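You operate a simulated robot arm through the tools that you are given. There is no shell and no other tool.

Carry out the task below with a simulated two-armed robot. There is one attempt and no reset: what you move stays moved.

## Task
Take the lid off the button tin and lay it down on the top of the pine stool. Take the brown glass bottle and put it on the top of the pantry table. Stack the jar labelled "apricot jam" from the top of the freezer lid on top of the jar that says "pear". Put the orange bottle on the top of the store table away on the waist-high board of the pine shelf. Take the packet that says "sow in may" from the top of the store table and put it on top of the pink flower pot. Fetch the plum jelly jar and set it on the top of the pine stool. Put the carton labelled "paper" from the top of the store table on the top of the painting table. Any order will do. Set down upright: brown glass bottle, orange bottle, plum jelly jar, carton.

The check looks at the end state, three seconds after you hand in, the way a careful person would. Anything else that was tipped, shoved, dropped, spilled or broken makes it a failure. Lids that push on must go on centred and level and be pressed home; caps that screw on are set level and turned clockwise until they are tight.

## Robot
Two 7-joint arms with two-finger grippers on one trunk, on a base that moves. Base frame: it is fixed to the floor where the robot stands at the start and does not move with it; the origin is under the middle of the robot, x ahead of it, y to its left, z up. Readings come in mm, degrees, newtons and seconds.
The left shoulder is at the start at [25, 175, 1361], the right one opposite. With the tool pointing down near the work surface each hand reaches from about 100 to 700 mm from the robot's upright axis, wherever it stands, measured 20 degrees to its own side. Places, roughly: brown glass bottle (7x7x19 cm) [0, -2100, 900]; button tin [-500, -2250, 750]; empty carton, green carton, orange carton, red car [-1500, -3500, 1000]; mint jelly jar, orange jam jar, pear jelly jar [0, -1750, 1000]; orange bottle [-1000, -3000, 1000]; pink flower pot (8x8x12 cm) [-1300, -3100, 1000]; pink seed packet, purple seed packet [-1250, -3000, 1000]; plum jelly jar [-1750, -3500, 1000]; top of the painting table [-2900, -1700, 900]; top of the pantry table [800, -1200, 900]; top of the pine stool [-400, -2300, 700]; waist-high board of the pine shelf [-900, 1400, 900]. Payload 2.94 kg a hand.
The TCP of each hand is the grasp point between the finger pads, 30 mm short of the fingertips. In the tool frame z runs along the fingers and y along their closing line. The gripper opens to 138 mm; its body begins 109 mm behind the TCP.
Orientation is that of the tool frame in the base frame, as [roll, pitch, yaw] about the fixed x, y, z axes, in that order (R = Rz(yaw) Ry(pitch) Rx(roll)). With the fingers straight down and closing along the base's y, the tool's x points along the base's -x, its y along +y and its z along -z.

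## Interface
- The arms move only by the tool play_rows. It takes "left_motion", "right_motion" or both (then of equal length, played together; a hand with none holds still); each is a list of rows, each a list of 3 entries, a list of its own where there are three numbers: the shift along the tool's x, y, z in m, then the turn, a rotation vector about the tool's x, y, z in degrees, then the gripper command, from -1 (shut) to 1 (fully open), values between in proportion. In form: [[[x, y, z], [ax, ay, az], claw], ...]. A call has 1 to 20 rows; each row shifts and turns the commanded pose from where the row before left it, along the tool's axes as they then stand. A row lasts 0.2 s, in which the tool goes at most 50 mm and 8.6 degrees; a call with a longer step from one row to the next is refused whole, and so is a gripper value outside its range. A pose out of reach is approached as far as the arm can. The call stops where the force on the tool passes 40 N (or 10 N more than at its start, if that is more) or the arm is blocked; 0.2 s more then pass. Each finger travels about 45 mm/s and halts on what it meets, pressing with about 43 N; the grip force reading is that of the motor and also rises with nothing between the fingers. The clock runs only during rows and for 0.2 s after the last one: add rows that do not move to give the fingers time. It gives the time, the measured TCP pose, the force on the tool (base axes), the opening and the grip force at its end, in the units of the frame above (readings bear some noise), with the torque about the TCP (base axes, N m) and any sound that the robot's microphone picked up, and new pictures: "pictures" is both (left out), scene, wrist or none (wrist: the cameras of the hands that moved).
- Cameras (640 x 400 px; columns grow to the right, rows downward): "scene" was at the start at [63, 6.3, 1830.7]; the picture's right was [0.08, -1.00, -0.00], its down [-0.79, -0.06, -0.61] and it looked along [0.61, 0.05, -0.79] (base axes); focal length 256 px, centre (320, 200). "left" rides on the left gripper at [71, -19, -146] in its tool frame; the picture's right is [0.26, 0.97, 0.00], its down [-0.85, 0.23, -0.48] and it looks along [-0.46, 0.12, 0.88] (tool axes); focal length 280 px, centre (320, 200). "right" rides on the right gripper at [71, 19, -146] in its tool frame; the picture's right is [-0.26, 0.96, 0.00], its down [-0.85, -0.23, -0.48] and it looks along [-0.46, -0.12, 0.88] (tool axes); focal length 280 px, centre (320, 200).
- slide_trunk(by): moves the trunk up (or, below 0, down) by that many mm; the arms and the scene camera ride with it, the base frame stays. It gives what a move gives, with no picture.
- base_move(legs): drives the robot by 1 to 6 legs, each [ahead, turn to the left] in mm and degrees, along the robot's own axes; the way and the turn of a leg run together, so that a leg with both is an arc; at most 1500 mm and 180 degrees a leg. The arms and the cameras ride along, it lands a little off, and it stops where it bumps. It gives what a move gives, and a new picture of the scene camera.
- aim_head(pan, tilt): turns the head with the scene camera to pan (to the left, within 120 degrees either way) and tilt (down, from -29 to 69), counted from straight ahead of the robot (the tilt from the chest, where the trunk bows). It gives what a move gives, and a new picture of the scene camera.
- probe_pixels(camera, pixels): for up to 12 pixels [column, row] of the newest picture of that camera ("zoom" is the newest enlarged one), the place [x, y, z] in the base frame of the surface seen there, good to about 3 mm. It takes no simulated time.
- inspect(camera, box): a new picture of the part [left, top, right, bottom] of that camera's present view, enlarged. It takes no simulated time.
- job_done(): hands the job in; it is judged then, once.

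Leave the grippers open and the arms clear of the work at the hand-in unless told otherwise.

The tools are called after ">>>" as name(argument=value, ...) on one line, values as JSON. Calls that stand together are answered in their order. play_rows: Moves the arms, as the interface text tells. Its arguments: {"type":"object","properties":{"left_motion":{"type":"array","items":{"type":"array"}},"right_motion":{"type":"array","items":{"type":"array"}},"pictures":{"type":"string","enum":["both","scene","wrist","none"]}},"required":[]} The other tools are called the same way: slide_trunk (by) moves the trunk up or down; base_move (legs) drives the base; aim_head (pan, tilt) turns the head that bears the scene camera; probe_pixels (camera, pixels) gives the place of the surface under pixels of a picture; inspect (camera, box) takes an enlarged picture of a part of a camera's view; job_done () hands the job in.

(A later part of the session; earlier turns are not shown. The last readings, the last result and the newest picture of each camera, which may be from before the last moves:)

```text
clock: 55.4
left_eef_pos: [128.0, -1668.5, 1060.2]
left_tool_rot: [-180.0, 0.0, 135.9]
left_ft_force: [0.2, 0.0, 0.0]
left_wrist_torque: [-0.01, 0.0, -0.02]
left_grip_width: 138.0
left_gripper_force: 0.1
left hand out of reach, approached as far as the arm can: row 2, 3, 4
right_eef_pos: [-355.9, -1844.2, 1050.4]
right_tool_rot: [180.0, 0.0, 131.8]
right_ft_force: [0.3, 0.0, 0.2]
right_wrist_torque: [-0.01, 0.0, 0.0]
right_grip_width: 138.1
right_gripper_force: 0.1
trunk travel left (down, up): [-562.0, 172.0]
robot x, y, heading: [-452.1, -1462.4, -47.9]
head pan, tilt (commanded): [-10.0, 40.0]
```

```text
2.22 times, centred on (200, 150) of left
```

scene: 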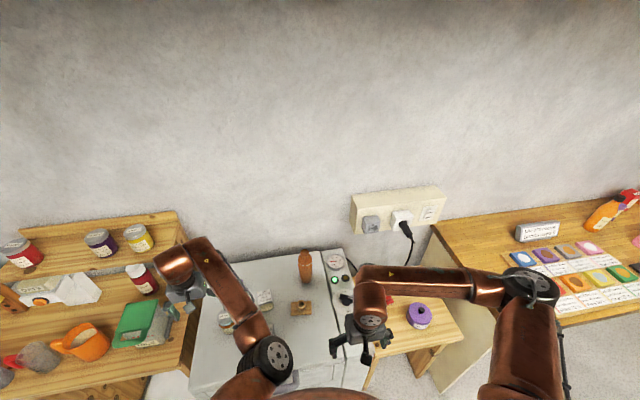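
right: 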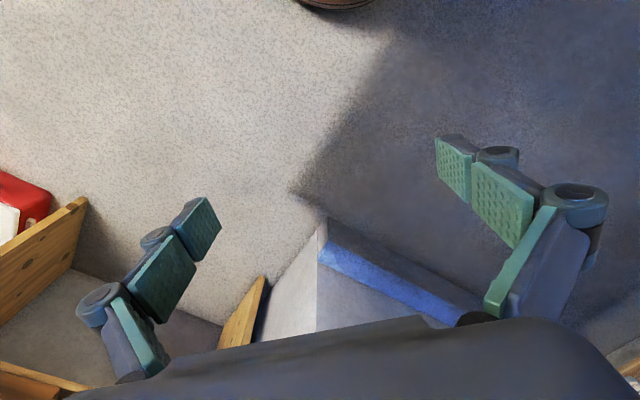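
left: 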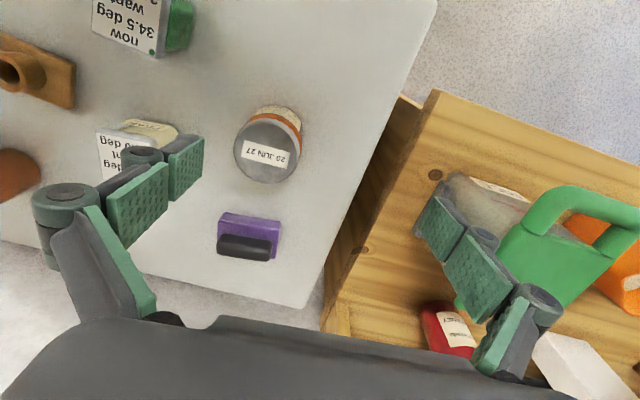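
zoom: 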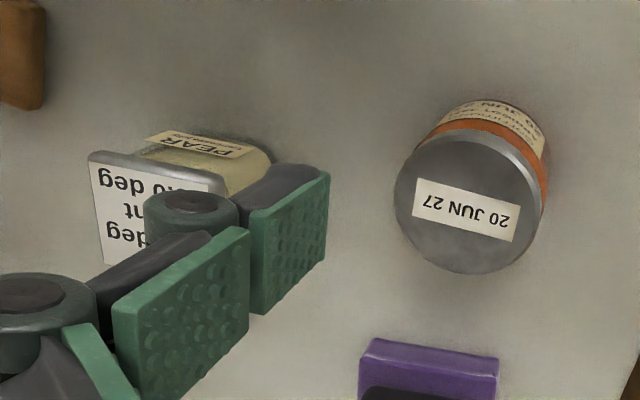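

Apricot lid centre is at about [114,-1725,942], jar about 64 mm wide and 90 mm tall; pear lid top at about 926. The left elbow points inward and limits it, so I'll use the right arm for the jars. I swing the left hand outward, back off, shift left, and approach again with the jars in front of the right arm.

>>> play_rows(left_motion=[[[0, 0.04, -0.003], [0, 0, 0], 1], [[0, 0.04, -0.003], [0, 0, 0], 1], [[0, 0.04, -0.003], [0, 0, 0], 1], [[0, 0.04, 0], [0, 0, 0], 1], [[0, 0, 0], [0, 0, 0], 1]], pictures="none")

>>> base_move(legs=[[-300, 0], [0, 70], [290, 0], [0, -68]])

```text
clock: 56.6
left_eef_pos: [236.5, -1555.3, 1070.4]
left_tool_rot: [-179.9, 0.0, 135.9]
left_ft_force: [0.0, 0.0, -0.1]
left_wrist_torque: [0.04, -0.05, 0.02]
left_grip_width: 138.1
left_gripper_force: 0.1
right_eef_pos: [-355.9, -1844.1, 1049.9]
right_tool_rot: [-180.0, 0.1, 131.8]
right_ft_force: [-0.6, -0.6, 0.9]
right_wrist_torque: [-0.01, -0.05, 0.02]
right_grip_width: 138.0
right_gripper_force: 0.0
trunk travel left (down, up): [-562.0, 172.0]
robot x, y, heading: [-450.9, -1466.6, -47.9]
head pan, tilt (commanded): [-10.0, 40.0]
```

```text
clock: 66.4
left_eef_pos: [296.2, -1128.2, 1069.9]
left_tool_rot: [180.0, -0.1, 142.2]
left_ft_force: [-0.1, -0.7, 1.1]
left_wrist_torque: [0.02, 0.01, -0.01]
left_grip_width: 138.0
left_gripper_force: 0.1
right_eef_pos: [-261.7, -1478.7, 1049.8]
right_tool_rot: [-180.0, -0.1, 138.0]
right_ft_force: [-0.9, -1.3, 0.1]
right_wrist_torque: [0.01, -0.02, 0.02]
right_grip_width: 137.9
right_gripper_force: 0.1
trunk travel left (down, up): [-562.0, 172.0]
robot x, y, heading: [-398.4, -1111.8, -41.6]
head pan, tilt (commanded): [-10.0, 40.0]
```

scene: 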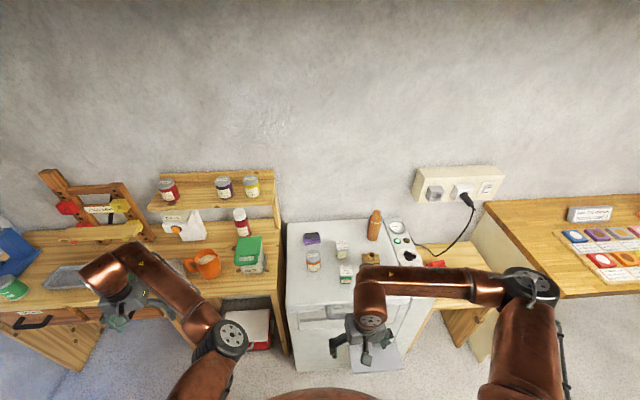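

Now I turn to face the wall squarely and drive ahead 240 mm.

>>> base_move(legs=[[0, -4], [240, 0]])

```text
clock: 68.7
left_eef_pos: [466.9, -1355.3, 1070.2]
left_tool_rot: [180.0, -0.2, 138.1]
left_ft_force: [0.2, -0.3, 0.0]
left_wrist_torque: [0.02, 0.03, -0.01]
left_grip_width: 137.9
left_gripper_force: 0.0
right_eef_pos: [-114.1, -1666.3, 1051.6]
right_tool_rot: [-179.9, 0.1, 133.9]
right_ft_force: [-0.4, -0.4, -0.1]
right_wrist_torque: [0.01, 0.02, -0.01]
right_grip_width: 137.9
right_gripper_force: 0.0
trunk travel left (down, up): [-562.0, 172.0]
robot x, y, heading: [-228.5, -1293.5, -45.7]
head pan, tilt (commanded): [-10.0, 40.0]
```

scene: 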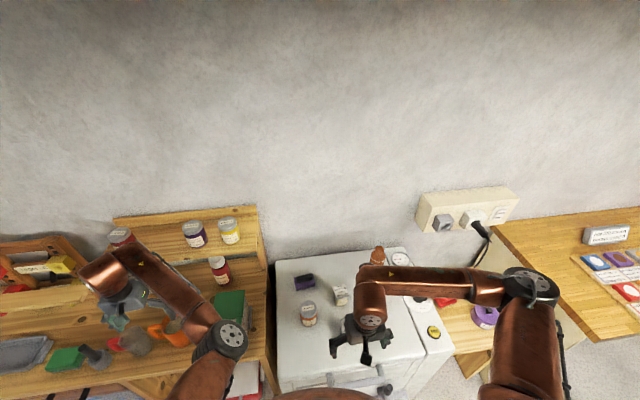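

Robot at [-228,-1293], heading -45.7. I move the right hand above the apricot jar (shift about -200 mm tool x, +123 mm tool y).

>>> play_rows(right_motion=[[[-0.04, 0.0247, 0], [0, 0, 0], 1], [[-0.04, 0.0247, 0], [0, 0, 0], 1], [[-0.04, 0.0247, 0], [0, 0, 0], 1], [[-0.04, 0.0247, 0], [0, 0, 0], 1], [[-0.04, 0.0247, 0], [0, 0, 0], 1], [[0, 0, 0], [0, 0, 0], 1]], pictures="both")

```text
clock: 70.1
left_eef_pos: [464.5, -1355.7, 1071.2]
left_tool_rot: [179.9, 0.0, 138.1]
left_ft_force: [-0.4, 0.7, 0.2]
left_wrist_torque: [0.04, -0.05, 0.0]
left_grip_width: 137.8
left_gripper_force: 0.1
right_eef_pos: [107.9, -1722.3, 1051.0]
right_tool_rot: [-180.0, 0.1, 133.9]
right_ft_force: [-0.8, -0.3, 1.2]
right_wrist_torque: [0.02, -0.03, 0.01]
right_grip_width: 138.1
right_gripper_force: 0.0
trunk travel left (down, up): [-562.0, 172.0]
robot x, y, heading: [-225.0, -1293.1, -45.8]
head pan, tilt (commanded): [-10.0, 40.0]
```

scene: 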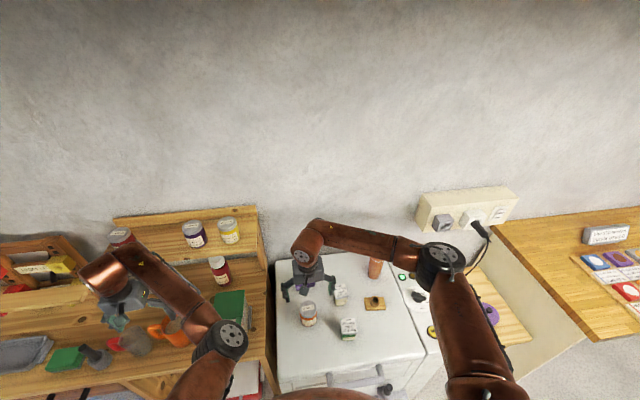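
right: 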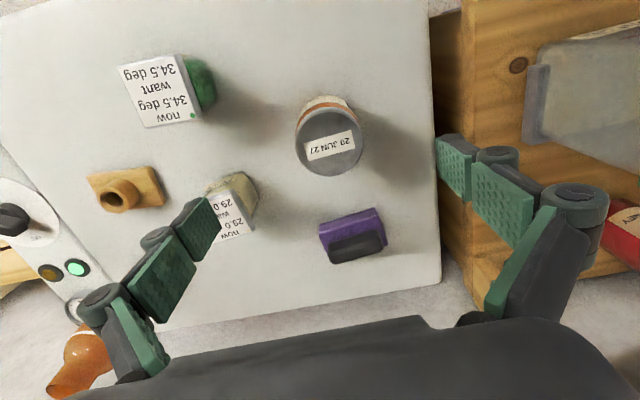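

I probe the apricot lid (329,145) and pear lid (235,207), plus mint for a check, with the right camera.

>>> probe_pixels(camera="right", pixels=[[331, 142], [298, 142], [365, 142], [331, 110], [331, 175], [237, 212], [252, 226], [222, 236], [240, 185], [160, 92], [195, 125], [122, 68]])

>>> inspect(camera="right", box=[180, 80, 400, 270])

```text
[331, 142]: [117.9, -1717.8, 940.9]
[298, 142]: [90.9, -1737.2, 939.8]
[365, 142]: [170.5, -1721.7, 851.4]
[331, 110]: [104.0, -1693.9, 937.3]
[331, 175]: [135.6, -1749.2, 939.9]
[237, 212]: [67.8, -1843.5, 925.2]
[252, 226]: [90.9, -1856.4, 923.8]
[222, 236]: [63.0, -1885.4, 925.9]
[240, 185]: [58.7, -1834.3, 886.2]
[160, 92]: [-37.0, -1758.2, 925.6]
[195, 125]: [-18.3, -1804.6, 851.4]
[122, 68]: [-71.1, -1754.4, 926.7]
```

```text
2.11 times, centred on (290, 175) of right
```

zoom: 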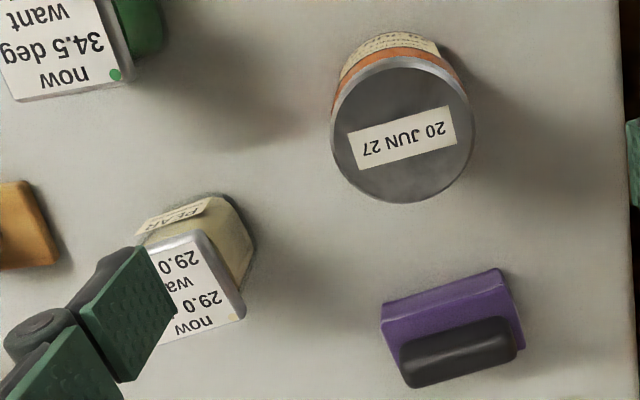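

I probe the lid's edges in the enlarged picture for a better centre, and the pear lid corners.

>>> probe_pixels(camera="zoom", pixels=[[402, 130], [336, 130], [468, 130], [402, 64], [402, 198], [355, 85], [450, 85], [355, 175], [450, 175], [200, 240], [240, 315], [185, 335]])

```text
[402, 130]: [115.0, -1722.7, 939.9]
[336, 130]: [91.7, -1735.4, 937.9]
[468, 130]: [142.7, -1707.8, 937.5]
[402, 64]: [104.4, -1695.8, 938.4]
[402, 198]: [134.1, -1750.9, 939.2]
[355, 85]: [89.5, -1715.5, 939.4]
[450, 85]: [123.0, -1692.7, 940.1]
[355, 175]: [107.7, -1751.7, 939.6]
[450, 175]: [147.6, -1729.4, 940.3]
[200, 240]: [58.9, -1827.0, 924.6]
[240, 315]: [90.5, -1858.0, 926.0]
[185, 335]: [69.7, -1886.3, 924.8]
```

Apricot lid centre comes out at about [117,-1722.5], top 940. I shift 9 mm to centre, go down to TCP z≈920 and close the fingers.

>>> play_rows(right_motion=[[[-0.0065, 0.0064, 0.031], [0, 0, 0], 1], [[0, 0, 0.034], [0, 0, 0], 1], [[0, 0, 0.034], [0, 0, 0], 1], [[0, 0, 0.032], [0, 0, 0], 1], [[0, 0, 0], [0, 0, 0], 1]], pictures="both")

```text
clock: 71.3
left_eef_pos: [465.8, -1355.5, 1070.6]
left_tool_rot: [179.9, 0.0, 138.2]
left_ft_force: [-0.3, 0.0, -0.5]
left_wrist_torque: [0.0, -0.03, 0.01]
left_grip_width: 138.2
left_gripper_force: 0.1
right_eef_pos: [121.1, -1724.3, 918.0]
right_tool_rot: [-180.0, 0.0, 134.0]
right_ft_force: [-0.2, 0.0, 0.3]
right_wrist_torque: [-0.01, -0.02, -0.02]
right_grip_width: 137.8
right_gripper_force: 0.1
trunk travel left (down, up): [-562.0, 172.0]
robot x, y, heading: [-230.9, -1296.2, -45.7]
head pan, tilt (commanded): [-10.0, 40.0]
```

scene: 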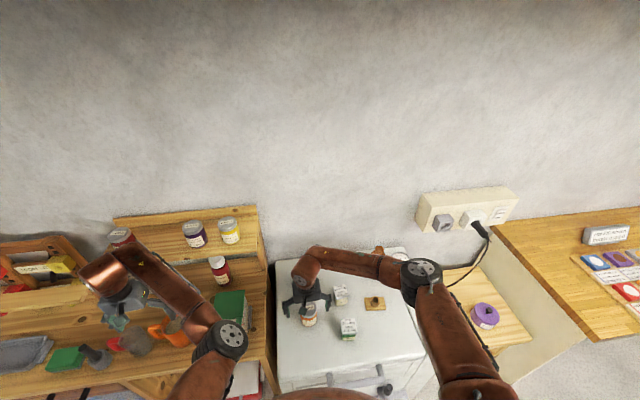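
right: 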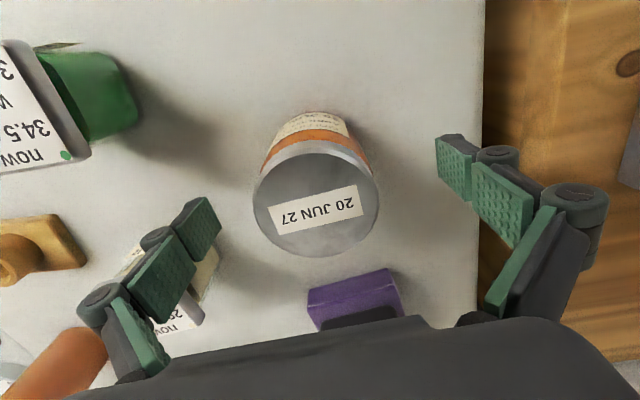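

The hand straddles the jar. I correct 3 mm back and close the fingers.

>>> play_rows(right_motion=[[[0.003, -0.001, 0], [0, 0, 0], 1], [[0, 0, 0], [0, 0, 0], -1], [[0, 0, 0], [0, 0, 0], -1], [[0, 0, 0], [0, 0, 0], -1], [[0, 0, 0], [0, 0, 0], -1], [[0, 0, 0], [0, 0, 0], -1], [[0, 0, 0], [0, 0, 0], -1], [[0, 0, 0], [0, 0, 0], -1]], pictures="wrist")

```text
clock: 73.1
left_eef_pos: [466.7, -1355.3, 1069.8]
left_tool_rot: [-180.0, 0.0, 138.1]
left_ft_force: [-0.3, 0.3, 0.3]
left_wrist_torque: [0.02, 0.0, 0.02]
left_grip_width: 138.1
left_gripper_force: 0.0
right_eef_pos: [119.7, -1722.1, 919.6]
right_tool_rot: [180.0, 0.0, 133.9]
right_ft_force: [-1.0, -1.5, 2.3]
right_wrist_torque: [-0.05, 0.14, -0.02]
right_grip_width: 66.9
right_gripper_force: 42.5
trunk travel left (down, up): [-562.0, 172.0]
robot x, y, heading: [-228.5, -1289.5, -45.9]
head pan, tilt (commanded): [-10.0, 40.0]
```

right: 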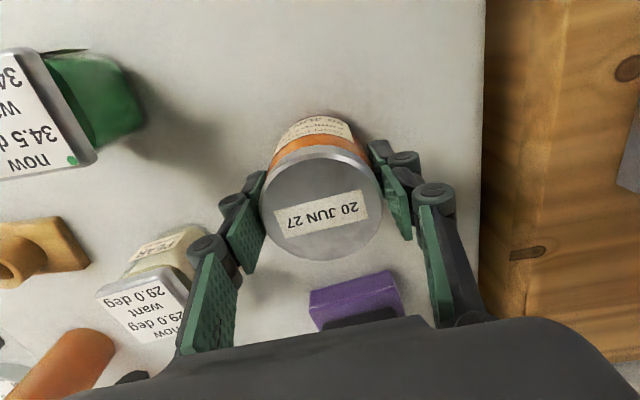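

Grip width 66.9 mm: the jar is held. I lift it straight up 110 mm.

>>> play_rows(right_motion=[[[0, 0, -0.02], [0, 0, 0], -1], [[0, 0, -0.03], [0, 0, 0], -1], [[0, 0, -0.03], [0, 0, 0], -1], [[0, 0, -0.03], [0, 0, 0], -1], [[0, 0, 0], [0, 0, 0], -1]], pictures="both")

```text
clock: 74.3
left_eef_pos: [466.7, -1355.1, 1071.1]
left_tool_rot: [-180.0, -0.1, 138.1]
left_ft_force: [0.2, 0.0, 0.4]
left_wrist_torque: [0.02, 0.01, -0.01]
left_grip_width: 138.1
left_gripper_force: 0.1
right_eef_pos: [120.0, -1724.0, 1028.5]
right_tool_rot: [-180.0, -0.1, 133.9]
right_ft_force: [-0.6, 0.5, -4.3]
right_wrist_torque: [0.02, 0.02, -0.03]
right_grip_width: 67.0
right_gripper_force: 42.9
trunk travel left (down, up): [-562.0, 172.0]
robot x, y, heading: [-226.2, -1291.0, -45.9]
head pan, tilt (commanded): [-10.0, 40.0]
```

scene: 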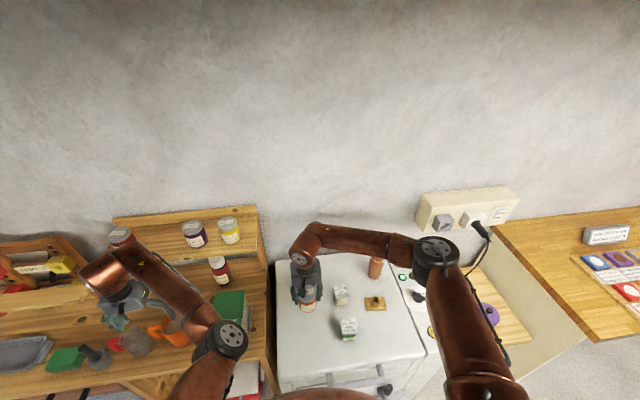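
right: 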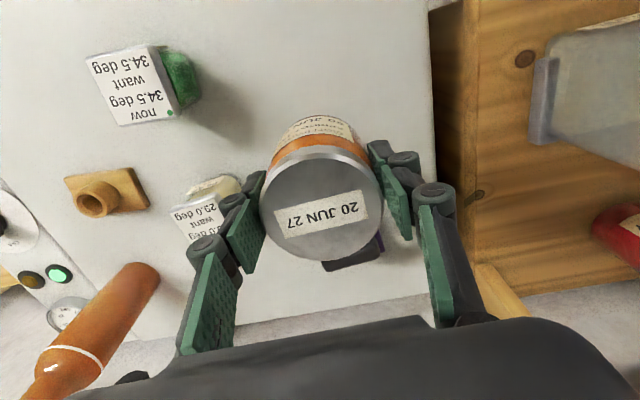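

Held at z 1028. I zoom with the scene camera on the pear jar (341,293) to get its lid corners.

>>> inspect(camera="scene", box=[310, 270, 374, 310])

```text
10.00 times, centred on (342, 290) of scene
```

zoom: 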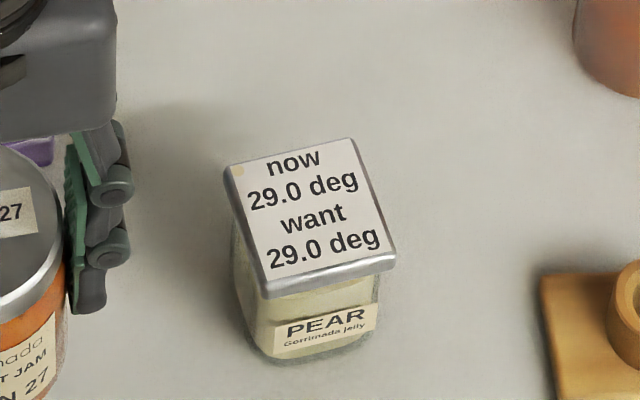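

>>> probe_pixels(camera="zoom", pixels=[[230, 168], [352, 143], [393, 257], [264, 288], [310, 210], [291, 156], [373, 200], [328, 270], [247, 228]])

```text
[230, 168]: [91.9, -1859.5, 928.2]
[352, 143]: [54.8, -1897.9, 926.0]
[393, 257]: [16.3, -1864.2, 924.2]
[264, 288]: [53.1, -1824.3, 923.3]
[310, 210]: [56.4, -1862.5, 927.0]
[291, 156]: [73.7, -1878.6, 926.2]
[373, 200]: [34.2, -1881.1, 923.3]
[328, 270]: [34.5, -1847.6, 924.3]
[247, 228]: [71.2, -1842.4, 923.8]
```

Pear lid centre ≈ [55,-1861.5], top 925.5, 53 mm square. The jar sits about 2.5 mm toward the robot in the grip. I move over the pear jar (tool x -56.5 mm, y -142 mm) at the present height.

>>> play_rows(right_motion=[[[-0.0113, -0.0284, 0], [0, 0, 0], -1], [[-0.0113, -0.0284, 0], [0, 0, 0], -1], [[-0.0113, -0.0284, 0], [0, 0, 0], -1], [[-0.0113, -0.0284, 0], [0, 0, 0], -1], [[-0.0113, -0.0284, 0], [0, 0, 0], -1], [[0, 0, 0], [0, 0, 0], -1], [[0, 0, 0], [0, 0, 0], -1]], pictures="both")

```text
clock: 75.9
left_eef_pos: [466.1, -1356.0, 1069.3]
left_tool_rot: [-180.0, 0.0, 138.1]
left_ft_force: [0.0, -1.3, 0.8]
left_wrist_torque: [0.01, 0.0, 0.01]
left_grip_width: 137.9
left_gripper_force: 0.1
right_eef_pos: [55.3, -1861.4, 1029.1]
right_tool_rot: [-180.0, -0.1, 133.9]
right_ft_force: [0.9, -0.1, -4.2]
right_wrist_torque: [0.03, -0.02, 0.01]
right_grip_width: 66.8
right_gripper_force: 42.9
trunk travel left (down, up): [-562.0, 172.0]
robot x, y, heading: [-227.4, -1290.9, -45.7]
head pan, tilt (commanded): [-10.0, 40.0]
```

scene: 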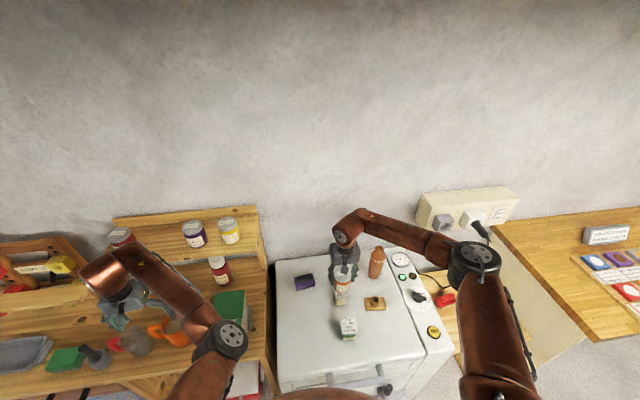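
right: 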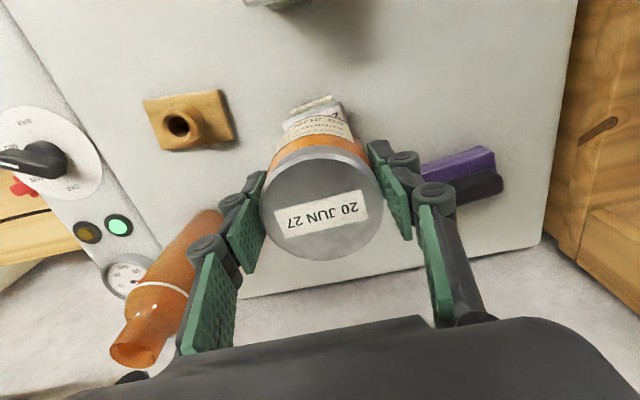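

The jar is above the pear jar. I zoom with the scene camera to check alignment.

>>> inspect(camera="scene", box=[310, 260, 374, 310])

```text
8.00 times, centred on (342, 285) of scene
```

zoom: 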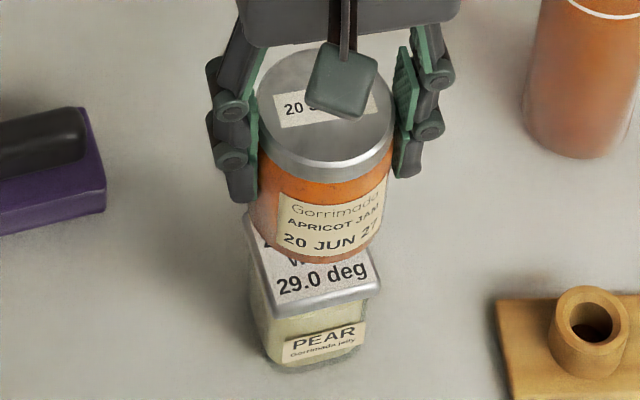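

I probe the held jar's lid rim to verify where its axis is.

>>> probe_pixels(camera="zoom", pixels=[[263, 105], [388, 105], [328, 160], [290, 70], [285, 140], [368, 140], [320, 250], [262, 215], [275, 300], [370, 280]])

```text
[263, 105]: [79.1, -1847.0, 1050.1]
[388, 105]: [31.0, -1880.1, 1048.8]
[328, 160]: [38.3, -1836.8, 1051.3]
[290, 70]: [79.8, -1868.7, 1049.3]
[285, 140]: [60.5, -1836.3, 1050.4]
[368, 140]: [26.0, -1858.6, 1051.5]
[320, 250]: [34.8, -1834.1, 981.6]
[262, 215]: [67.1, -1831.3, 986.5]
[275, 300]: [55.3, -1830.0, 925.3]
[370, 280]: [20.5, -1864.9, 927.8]
```

Centres agree within about 2 mm. I lower 31 mm, then creep.

>>> play_rows(right_motion=[[[0.001, 0.001, 0.012], [0, 0, 0], -1], [[0, 0, 0.01], [0, 0, 0], -1], [[0, 0, 0.008], [0, 0, 0], -1], [[0, 0, 0.002], [0, 0, 0], -1], [[0, 0, 0.002], [0, 0, 0], -1], [[0, 0, 0], [0, 0, 0], -1]], pictures="none")

```text
clock: 77.3
left_eef_pos: [467.0, -1355.3, 1070.7]
left_tool_rot: [179.9, 0.1, 138.2]
left_ft_force: [-0.2, -0.3, 0.8]
left_wrist_torque: [0.02, 0.03, -0.01]
left_grip_width: 138.0
left_gripper_force: 0.1
right_eef_pos: [55.4, -1861.4, 993.2]
right_tool_rot: [180.0, 0.0, 134.0]
right_ft_force: [-0.5, 0.5, -3.0]
right_wrist_torque: [0.0, 0.02, -0.01]
right_grip_width: 66.8
right_gripper_force: 43.0
trunk travel left (down, up): [-562.0, 172.0]
robot x, y, heading: [-227.6, -1291.3, -45.9]
head pan, tilt (commanded): [-10.0, 40.0]
```

Still carrying about 3–4 N. I creep down in 1 mm steps.

>>> play_rows(right_motion=[[[0, 0, 0.001], [0, 0, 0], -1], [[0, 0, 0.001], [0, 0, 0], -1], [[0, 0, 0], [0, 0, 0], -1]], pictures="none")

```text
clock: 78.1
left_eef_pos: [466.1, -1355.2, 1070.4]
left_tool_rot: [-180.0, 0.0, 138.1]
left_ft_force: [-0.5, 0.1, -0.1]
left_wrist_torque: [-0.03, 0.0, 0.0]
left_grip_width: 138.0
left_gripper_force: 0.0
right_eef_pos: [56.6, -1861.4, 993.1]
right_tool_rot: [-180.0, 0.2, 133.9]
right_ft_force: [0.0, -1.7, 1.1]
right_wrist_torque: [-0.08, 0.09, 0.02]
right_grip_width: 66.7
right_gripper_force: 43.2
trunk travel left (down, up): [-562.0, 172.0]
robot x, y, heading: [-223.2, -1292.1, -45.5]
head pan, tilt (commanded): [-10.0, 40.0]
```

Contact (force rose to about +1 N, weight is off). I open the fingers and look.

>>> play_rows(right_motion=[[[0, 0, 0], [0, 0, 0], 0.0], [[0, 0, 0], [0, 0, 0], 0.1], [[0, 0, 0], [0, 0, 0], 0.25], [[0, 0, 0], [0, 0, 0], 0.4], [[0, 0, 0], [0, 0, 0], 0.5], [[0, 0, 0], [0, 0, 0], 0.5]], pictures="both")

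>>> inspect(camera="scene", box=[310, 260, 374, 310])

```text
clock: 79.5
left_eef_pos: [466.8, -1354.9, 1070.9]
left_tool_rot: [179.9, 0.0, 138.1]
left_ft_force: [-1.1, -0.8, -0.6]
left_wrist_torque: [-0.01, -0.01, 0.01]
left_grip_width: 138.0
left_gripper_force: 0.1
right_eef_pos: [56.1, -1861.2, 992.3]
right_tool_rot: [180.0, 0.0, 133.8]
right_ft_force: [-0.2, -0.7, -0.3]
right_wrist_torque: [0.01, 0.01, -0.01]
right_grip_width: 103.4
right_gripper_force: 0.1
trunk travel left (down, up): [-562.0, 172.0]
robot x, y, heading: [-226.7, -1288.3, -45.7]
head pan, tilt (commanded): [-10.0, 40.0]
```

scene: 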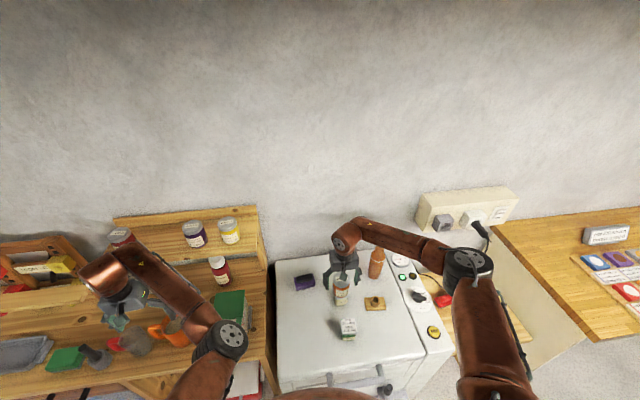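
right: 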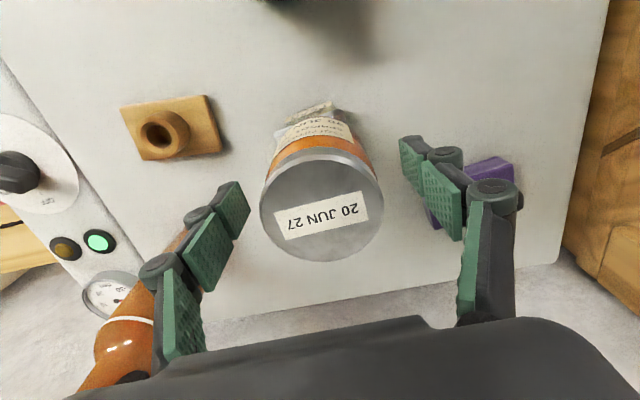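

```text
8.00 times, centred on (342, 285) of scene
```

zoom: 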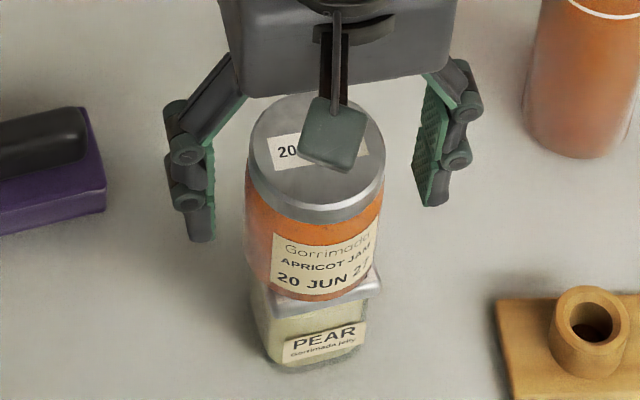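

The stack stands well. I raise the right hand straight up off it, then look at the pantry table for a free spot.

>>> play_rows(right_motion=[[[0, 0, -0.02], [0, 0, 0], 0.5], [[0, 0, -0.03], [0, 0, 0], 0.5], [[0, 0, -0.03], [0, 0, 0], 0.6], [[0, 0, -0.015], [0, 0, 0], 0.8], [[0.04, 0, 0], [0, 0, 0], 1], [[0.04, 0, 0], [0, 0, 0], 1], [[0.04, 0, 0], [0, 0, 0], 1], [[0.04, 0, 0], [0, 0, 0], 1], [[0.04, 0, 0], [0, 0, 0], 1], [[0, 0, 0], [0, 0, 0], 1]], pictures="none")

>>> aim_head(pan=30, tilt=45)

```text
clock: 81.7
left_eef_pos: [466.6, -1356.6, 1069.2]
left_tool_rot: [180.0, -0.1, 138.1]
left_ft_force: [0.2, -0.2, 0.0]
left_wrist_torque: [0.02, -0.01, -0.04]
left_grip_width: 138.0
left_gripper_force: 0.1
right_eef_pos: [-85.1, -1715.0, 1085.8]
right_tool_rot: [180.0, 0.0, 133.9]
right_ft_force: [0.6, -0.1, 0.2]
right_wrist_torque: [0.02, 0.07, 0.02]
right_grip_width: 138.1
right_gripper_force: 0.0
trunk travel left (down, up): [-562.0, 172.0]
robot x, y, heading: [-227.6, -1290.6, -45.7]
head pan, tilt (commanded): [-10.0, 40.0]
```

```text
clock: 82.7
left_eef_pos: [465.9, -1355.3, 1070.0]
left_tool_rot: [180.0, 0.0, 138.1]
left_ft_force: [-0.3, -0.6, -0.6]
left_wrist_torque: [0.01, 0.01, -0.01]
left_grip_width: 138.0
left_gripper_force: 0.0
right_eef_pos: [-84.1, -1715.1, 1085.6]
right_tool_rot: [180.0, 0.0, 133.9]
right_ft_force: [0.0, -0.6, -0.2]
right_wrist_torque: [-0.01, 0.01, -0.01]
right_grip_width: 138.2
right_gripper_force: 0.2
trunk travel left (down, up): [-562.0, 172.0]
robot x, y, heading: [-227.6, -1291.2, -45.8]
head pan, tilt (commanded): [30.0, 45.0]
```

scene: 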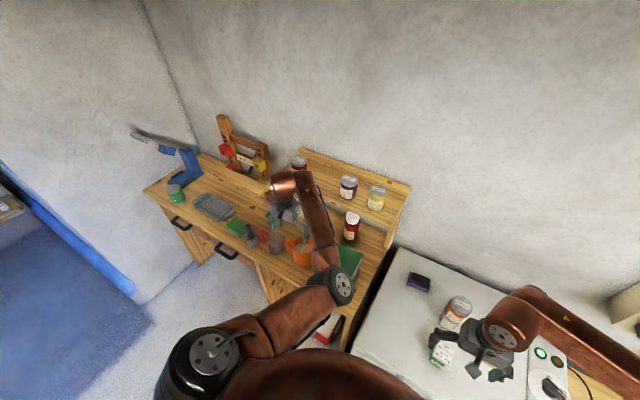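

>>> inspect(camera="scene", box=[140, 130, 420, 300])

```text
2.29 times, centred on (280, 215) of scene
```

zoom: 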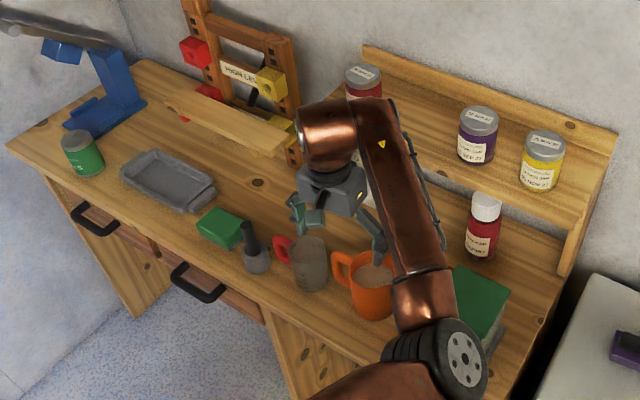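

I probe candidate free spots on the pantry table, around (245,195), (265,210), (130,130) in the enlarged picture.

>>> probe_pixels(camera="zoom", pixels=[[245, 190], [265, 215], [130, 135], [150, 110], [215, 185], [225, 225], [255, 265], [300, 275], [200, 200], [285, 150], [135, 150], [70, 165]])

```text
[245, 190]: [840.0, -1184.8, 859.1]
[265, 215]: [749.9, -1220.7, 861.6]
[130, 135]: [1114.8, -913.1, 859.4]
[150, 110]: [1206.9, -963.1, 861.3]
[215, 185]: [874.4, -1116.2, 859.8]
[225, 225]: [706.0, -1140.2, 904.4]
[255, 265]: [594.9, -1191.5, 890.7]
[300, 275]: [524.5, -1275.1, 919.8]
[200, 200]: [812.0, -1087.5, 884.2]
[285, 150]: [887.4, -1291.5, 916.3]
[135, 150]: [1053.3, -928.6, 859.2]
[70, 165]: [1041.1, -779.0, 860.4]
```

I probe the left (blue) wall and the floor corner to know the room I have near the pantry's left end, and the blue device.

>>> probe_pixels(camera="scene", pixels=[[60, 100], [130, 250], [20, 200], [130, 300], [180, 150], [135, 135], [190, 170], [160, 130], [230, 130], [60, 240]])

```text
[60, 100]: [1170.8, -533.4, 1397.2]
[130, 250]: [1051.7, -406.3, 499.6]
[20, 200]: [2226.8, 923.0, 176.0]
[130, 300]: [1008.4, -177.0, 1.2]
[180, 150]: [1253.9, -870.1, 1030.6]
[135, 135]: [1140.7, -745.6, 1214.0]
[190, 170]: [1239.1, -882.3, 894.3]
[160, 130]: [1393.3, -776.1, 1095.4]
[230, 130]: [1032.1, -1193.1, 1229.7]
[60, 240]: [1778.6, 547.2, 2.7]
```

The left wall is near l=465 and the blue device on the pantry's left end is tall, so the left hand must stay clear of that corner later. For now the bottle: I turn 6° right and drive 45 mm ahead to bring the bottle into the right arm's reach.

>>> base_move(legs=[[0, -6], [45, 0]])

>>> aim_head(pan=-20, tilt=45)

```text
clock: 84.2
left_eef_pos: [483.0, -1460.9, 1071.9]
left_tool_rot: [-179.9, 0.1, 132.1]
left_ft_force: [0.5, -0.3, 0.2]
left_wrist_torque: [0.04, 0.03, 0.02]
left_grip_width: 138.0
left_gripper_force: 0.1
right_eef_pos: [-102.2, -1761.2, 1088.6]
right_tool_rot: [-180.0, 0.2, 127.9]
right_ft_force: [0.4, -0.8, -0.4]
right_wrist_torque: [0.03, 0.06, 0.04]
right_grip_width: 138.0
right_gripper_force: 0.2
trunk travel left (down, up): [-562.0, 172.0]
robot x, y, heading: [-198.4, -1331.3, -51.8]
head pan, tilt (commanded): [30.0, 45.0]
```

scene: 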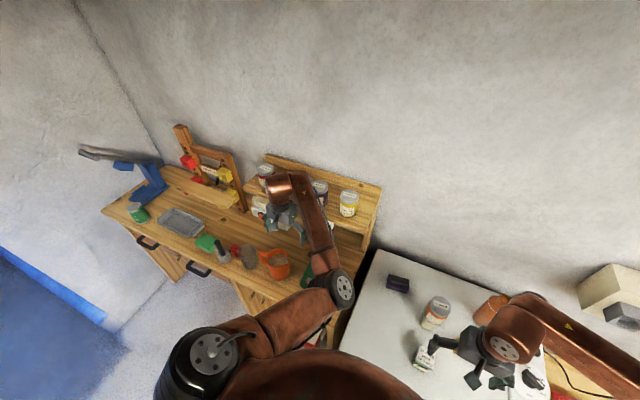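

```text
clock: 85.3
left_eef_pos: [475.7, -1453.0, 1074.7]
left_tool_rot: [-180.0, 0.8, 132.1]
left_ft_force: [-0.4, -0.6, -0.8]
left_wrist_torque: [0.07, 0.08, 0.01]
left_grip_width: 137.9
left_gripper_force: 0.0
right_eef_pos: [-108.4, -1752.9, 1089.2]
right_tool_rot: [179.9, 0.8, 128.0]
right_ft_force: [1.2, -1.1, -0.5]
right_wrist_torque: [0.06, 0.07, 0.02]
right_grip_width: 137.9
right_gripper_force: 0.0
trunk travel left (down, up): [-562.0, 172.0]
robot x, y, heading: [-199.0, -1329.2, -51.6]
head pan, tilt (commanded): [-20.0, 45.0]
```

scene: 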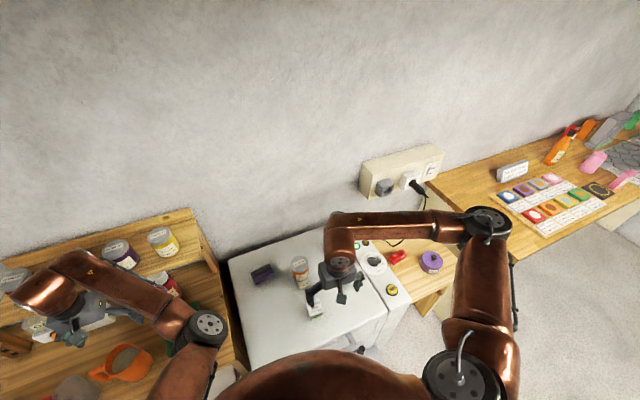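

I check the left hand's clearance to the pantry shelf in an enlarged view.

>>> inspect(camera="scene", box=[0, 200, 260, 400])

>>> inspect(camera="left", box=[0, 0, 640, 400])

```text
2.00 times, centred on (130, 300) of scene
```

zoom: 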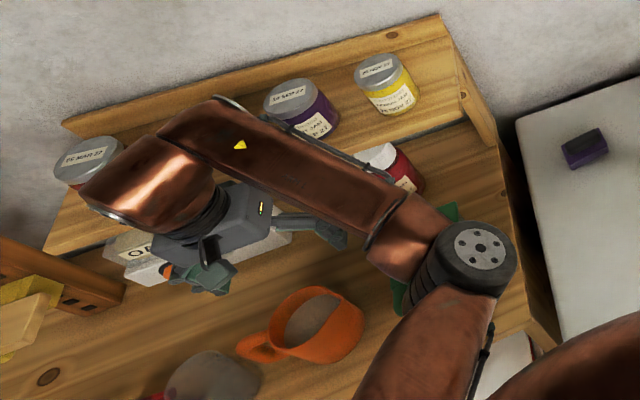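

```text
1.00 times, centred on (320, 200) of left (not enlarged: the box is as wide or as high as the picture)
```

zoom: 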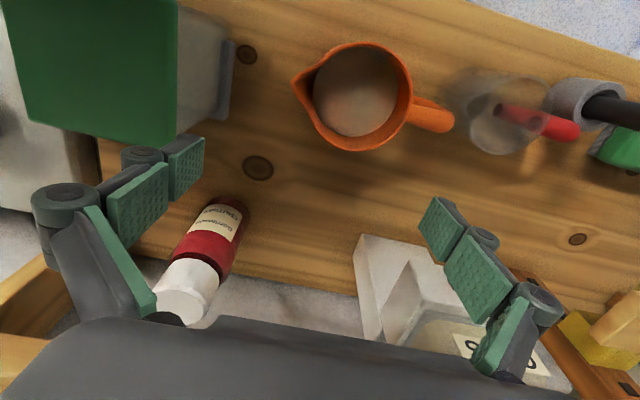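

I probe oats, red-bottle cap and shelf edge heights to be sure the left hand is free.

>>> probe_pixels(camera="left", pixels=[[440, 330], [400, 310], [375, 260], [190, 290], [95, 70], [360, 100]])

>>> probe_pixels(camera="scene", pixels=[[30, 328], [180, 268], [100, 290], [200, 240], [218, 265], [50, 290]])

```text
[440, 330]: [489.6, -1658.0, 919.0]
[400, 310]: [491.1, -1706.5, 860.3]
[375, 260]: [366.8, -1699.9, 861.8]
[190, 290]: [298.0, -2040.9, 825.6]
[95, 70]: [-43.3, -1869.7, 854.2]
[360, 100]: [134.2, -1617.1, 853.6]
```

```text
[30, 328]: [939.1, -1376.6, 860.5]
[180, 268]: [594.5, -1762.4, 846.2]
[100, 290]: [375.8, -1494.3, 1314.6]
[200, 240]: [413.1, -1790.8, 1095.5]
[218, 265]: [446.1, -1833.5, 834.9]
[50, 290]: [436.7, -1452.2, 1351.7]
```

The left hand is clear. The bottle centre is about [-10,-2058], a bit far for a straight-down grip, so I'll tilt the tool forward 30°. First I move the right hand 200 mm ahead and 110 mm right at the present height, then tilt.

>>> play_rows(right_motion=[[[-0.04, -0.022, -0.002], [0, 0, 0], 1], [[-0.04, -0.022, -0.002], [0, 0, 0], 1], [[-0.04, -0.022, 0], [0, 0, 0], 1], [[-0.04, -0.022, 0], [0, 0, 0], 1], [[-0.04, -0.022, 0], [0, 0, 0], 1], [[0, 0, 0], [0, -7.5, 0], 1], [[0, 0, 0], [0, -7.5, 0], 1], [[0, 0, 0], [0, -7.5, 0], 1], [[0, 0, 0], [0, -7.5, 0], 1], [[0, 0, 0], [0, 0, 0], 1]], pictures="both")

```text
clock: 87.5
left_eef_pos: [472.0, -1447.6, 1076.6]
left_tool_rot: [-179.9, 1.1, 132.1]
left_ft_force: [0.0, -0.6, 0.1]
left_wrist_torque: [-0.01, 0.03, -0.03]
left_grip_width: 138.1
left_gripper_force: 0.2
right_eef_pos: [-75.6, -1974.7, 1101.3]
right_tool_rot: [179.8, 31.0, 128.1]
right_ft_force: [0.0, 0.0, 0.4]
right_wrist_torque: [0.02, 0.02, 0.01]
right_grip_width: 137.9
right_gripper_force: 0.1
trunk travel left (down, up): [-562.0, 172.0]
robot x, y, heading: [-199.9, -1326.3, -51.6]
head pan, tilt (commanded): [-20.0, 45.0]
```

scene: 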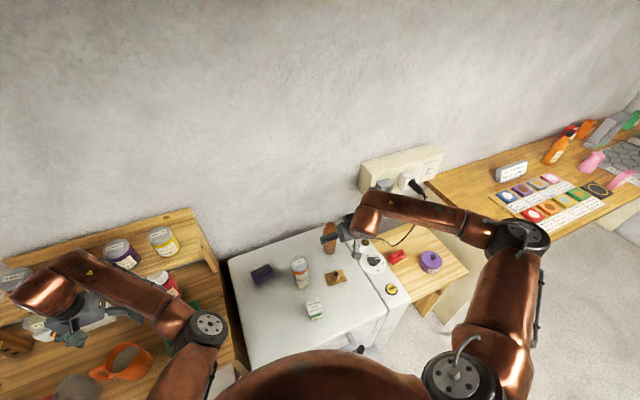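
right: 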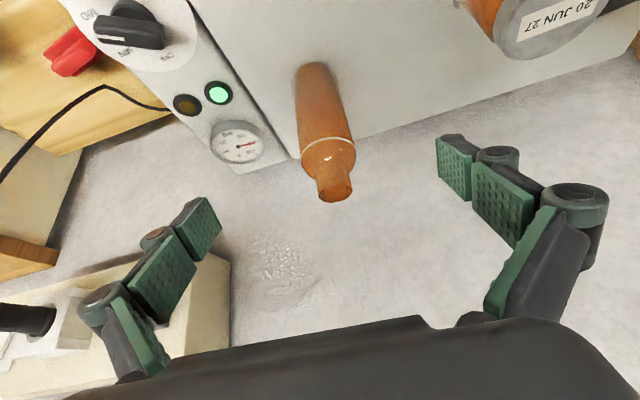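

The wrist camera shows the bottle, its mouth at (335,190). I probe its outline.

>>> probe_pixels(camera="right", pixels=[[335, 192], [335, 180], [328, 150], [320, 110], [303, 110], [340, 110], [313, 70], [306, 150], [350, 148], [318, 62]])

>>> inspect(camera="scene", box=[280, 200, 380, 300])

```text
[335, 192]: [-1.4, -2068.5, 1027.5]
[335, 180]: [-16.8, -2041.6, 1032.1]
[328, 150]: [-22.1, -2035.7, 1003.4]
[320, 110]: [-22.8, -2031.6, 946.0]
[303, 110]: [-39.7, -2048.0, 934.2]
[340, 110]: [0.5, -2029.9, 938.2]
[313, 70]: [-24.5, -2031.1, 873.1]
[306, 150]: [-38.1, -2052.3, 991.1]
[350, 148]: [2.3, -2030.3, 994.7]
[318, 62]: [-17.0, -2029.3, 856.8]
```

```text
4.00 times, centred on (330, 250) of scene
```

zoom: 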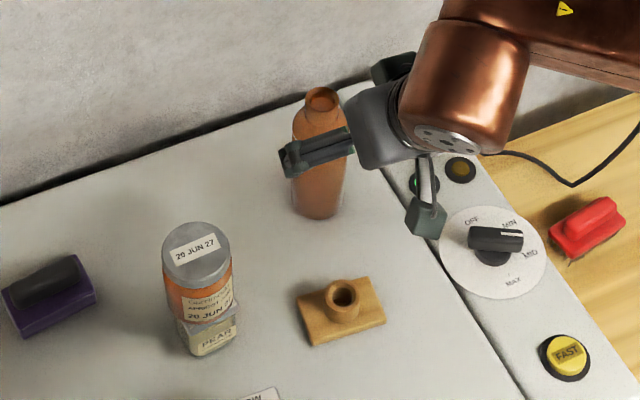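

Bottle centre ≈ [-6,-2061]. I move the tilted hand 111 mm straight ahead at the same height so it straddles the bottle's axis above the mouth.

>>> play_rows(right_motion=[[[-0.0317, 0.0006, 0.0191], [0, 0, 0], 1], [[-0.0317, 0.0006, 0.0191], [0, 0, 0], 1], [[-0.0317, 0.0005, 0.019], [0, 0, 0], 1], [[0, 0, 0], [0, 0, 0], 1]], pictures="both")

```text
clock: 88.5
left_eef_pos: [471.9, -1448.3, 1078.5]
left_tool_rot: [-179.9, 1.0, 132.1]
left_ft_force: [0.3, -0.2, -0.3]
left_wrist_torque: [-0.04, -0.01, -0.01]
left_grip_width: 138.1
left_gripper_force: 0.0
right_eef_pos: [-10.3, -2057.2, 1100.9]
right_tool_rot: [179.9, 31.1, 128.0]
right_ft_force: [-0.1, 0.3, -0.5]
right_wrist_torque: [0.0, -0.03, -0.01]
right_grip_width: 138.2
right_gripper_force: 0.0
trunk travel left (down, up): [-562.0, 172.0]
robot x, y, heading: [-200.5, -1329.0, -51.8]
head pan, tilt (commanded): [-20.0, 45.0]
```

scene: 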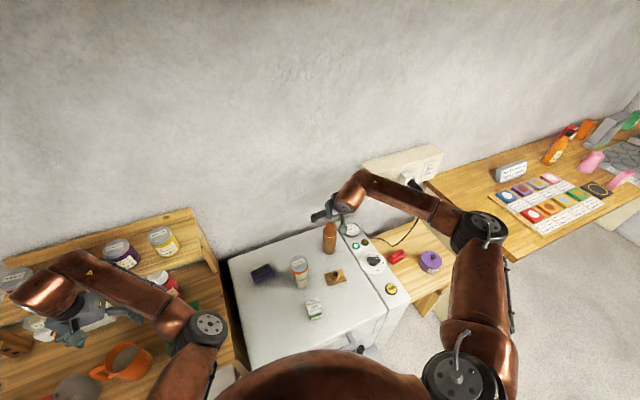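
right: 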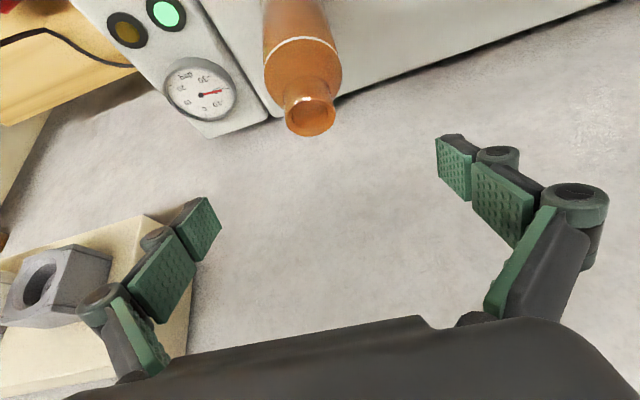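

Alignment looks right (mouth at (310,116) matches the tool axis). I probe the wall outlet box at (60,285) to check clearance for the right finger before descending.

>>> probe_pixels(camera="right", pixels=[[60, 285], [20, 300], [150, 240], [170, 330], [110, 250], [310, 118], [310, 128], [205, 85]])

```text
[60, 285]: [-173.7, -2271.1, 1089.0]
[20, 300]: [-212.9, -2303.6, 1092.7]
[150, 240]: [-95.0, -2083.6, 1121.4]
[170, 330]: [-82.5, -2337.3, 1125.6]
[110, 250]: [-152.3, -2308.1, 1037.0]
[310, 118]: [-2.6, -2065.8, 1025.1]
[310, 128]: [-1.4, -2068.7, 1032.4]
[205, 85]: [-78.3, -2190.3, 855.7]
```

The outlet is well away. I lower the hand 148 mm straight down around the bottle.

>>> play_rows(right_motion=[[[0.0155, 0, 0.0257], [0, 0, 0], 1], [[0.0155, 0, 0.0257], [0, 0, 0], 1], [[0.0155, 0, 0.0257], [0, 0, 0], 1], [[0.0155, 0, 0.0257], [0, 0, 0], 1], [[0.0145, 0, 0.024], [0, 0, 0], 1], [[0, 0, 0], [0, 0, 0], 1]], pictures="both")

```text
clock: 89.9
left_eef_pos: [471.3, -1447.5, 1078.0]
left_tool_rot: [-179.9, 1.0, 132.1]
left_ft_force: [0.5, 0.3, 0.0]
left_wrist_torque: [0.01, -0.01, -0.03]
left_grip_width: 138.1
left_gripper_force: 0.0
right_eef_pos: [-7.7, -2058.9, 953.2]
right_tool_rot: [180.0, 31.1, 128.0]
right_ft_force: [-0.1, 0.0, -0.1]
right_wrist_torque: [-0.01, 0.01, 0.02]
right_grip_width: 138.0
right_gripper_force: 0.1
trunk travel left (down, up): [-562.0, 172.0]
robot x, y, heading: [-194.6, -1325.6, -51.4]
head pan, tilt (commanded): [-20.0, 45.0]
```

scene: 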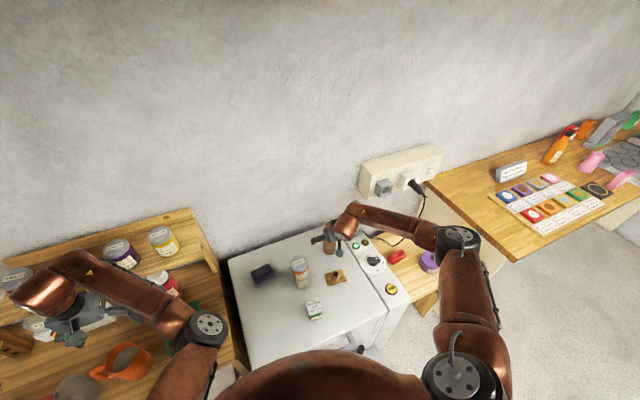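
right: 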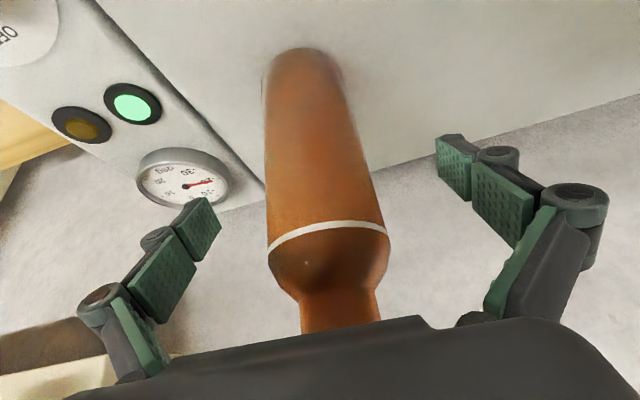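

The bottle stands between the fingers. I close the grip.

>>> play_rows(right_motion=[[[0, 0, 0], [0, 0, 0], -1], [[0, 0, 0], [0, 0, 0], -1], [[0, 0, 0], [0, 0, 0], -1], [[0, 0, 0], [0, 0, 0], -1], [[0, 0, 0], [0, 0, 0], -1], [[0, 0, 0], [0, 0, 0], -1], [[0, 0, 0], [0, 0, 0], -1]], pictures="wrist")

```text
clock: 91.5
left_eef_pos: [472.6, -1448.3, 1077.5]
left_tool_rot: [-179.9, 1.0, 132.1]
left_ft_force: [0.4, 0.4, -0.1]
left_wrist_torque: [0.01, 0.03, 0.0]
left_grip_width: 137.9
left_gripper_force: 0.1
right_eef_pos: [-8.3, -2060.6, 951.9]
right_tool_rot: [180.0, 31.0, 128.1]
right_ft_force: [-1.4, -0.5, 0.3]
right_wrist_torque: [-0.07, 0.16, 0.01]
right_grip_width: 60.5
right_gripper_force: 43.4
trunk travel left (down, up): [-562.0, 172.0]
robot x, y, heading: [-200.6, -1330.2, -51.8]
head pan, tilt (commanded): [-20.0, 45.0]
```

right: 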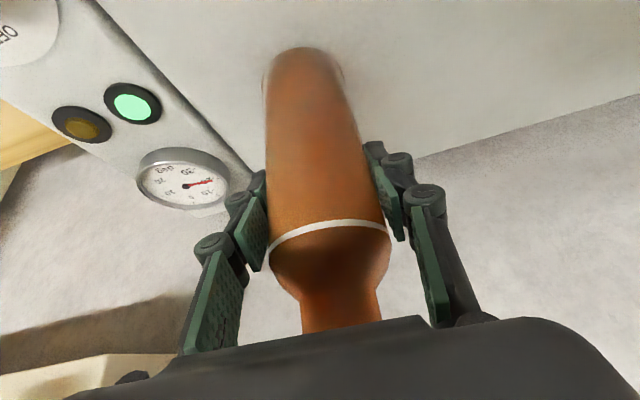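

Grip width 60.5, force 43 N. I lift straight up 30 mm and check that the bottle hangs still.

>>> play_rows(right_motion=[[[-0.0052, 0, -0.0086], [0, 0, 0], -1], [[-0.0103, 0, -0.0171], [0, 0, 0], -1], [[0, 0, 0], [0, 0, 0], -1]], pictures="both")

```text
clock: 92.3
left_eef_pos: [472.6, -1449.5, 1076.9]
left_tool_rot: [-179.9, 1.0, 132.0]
left_ft_force: [-0.2, 0.1, 0.0]
left_wrist_torque: [-0.01, 0.01, 0.02]
left_grip_width: 138.1
left_gripper_force: 0.1
right_eef_pos: [-5.6, -2059.7, 980.5]
right_tool_rot: [179.9, 30.9, 128.0]
right_ft_force: [-0.3, 0.1, -3.1]
right_wrist_torque: [0.0, -0.01, -0.02]
right_grip_width: 60.0
right_gripper_force: 42.2
trunk travel left (down, up): [-562.0, 172.0]
robot x, y, heading: [-197.3, -1327.9, -51.5]
head pan, tilt (commanded): [-20.0, 45.0]
```

scene: 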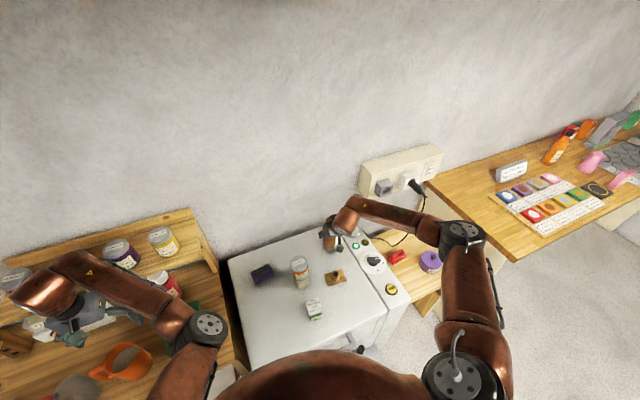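
right: 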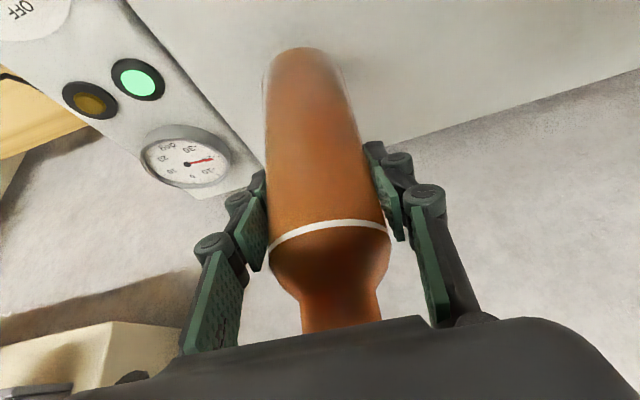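

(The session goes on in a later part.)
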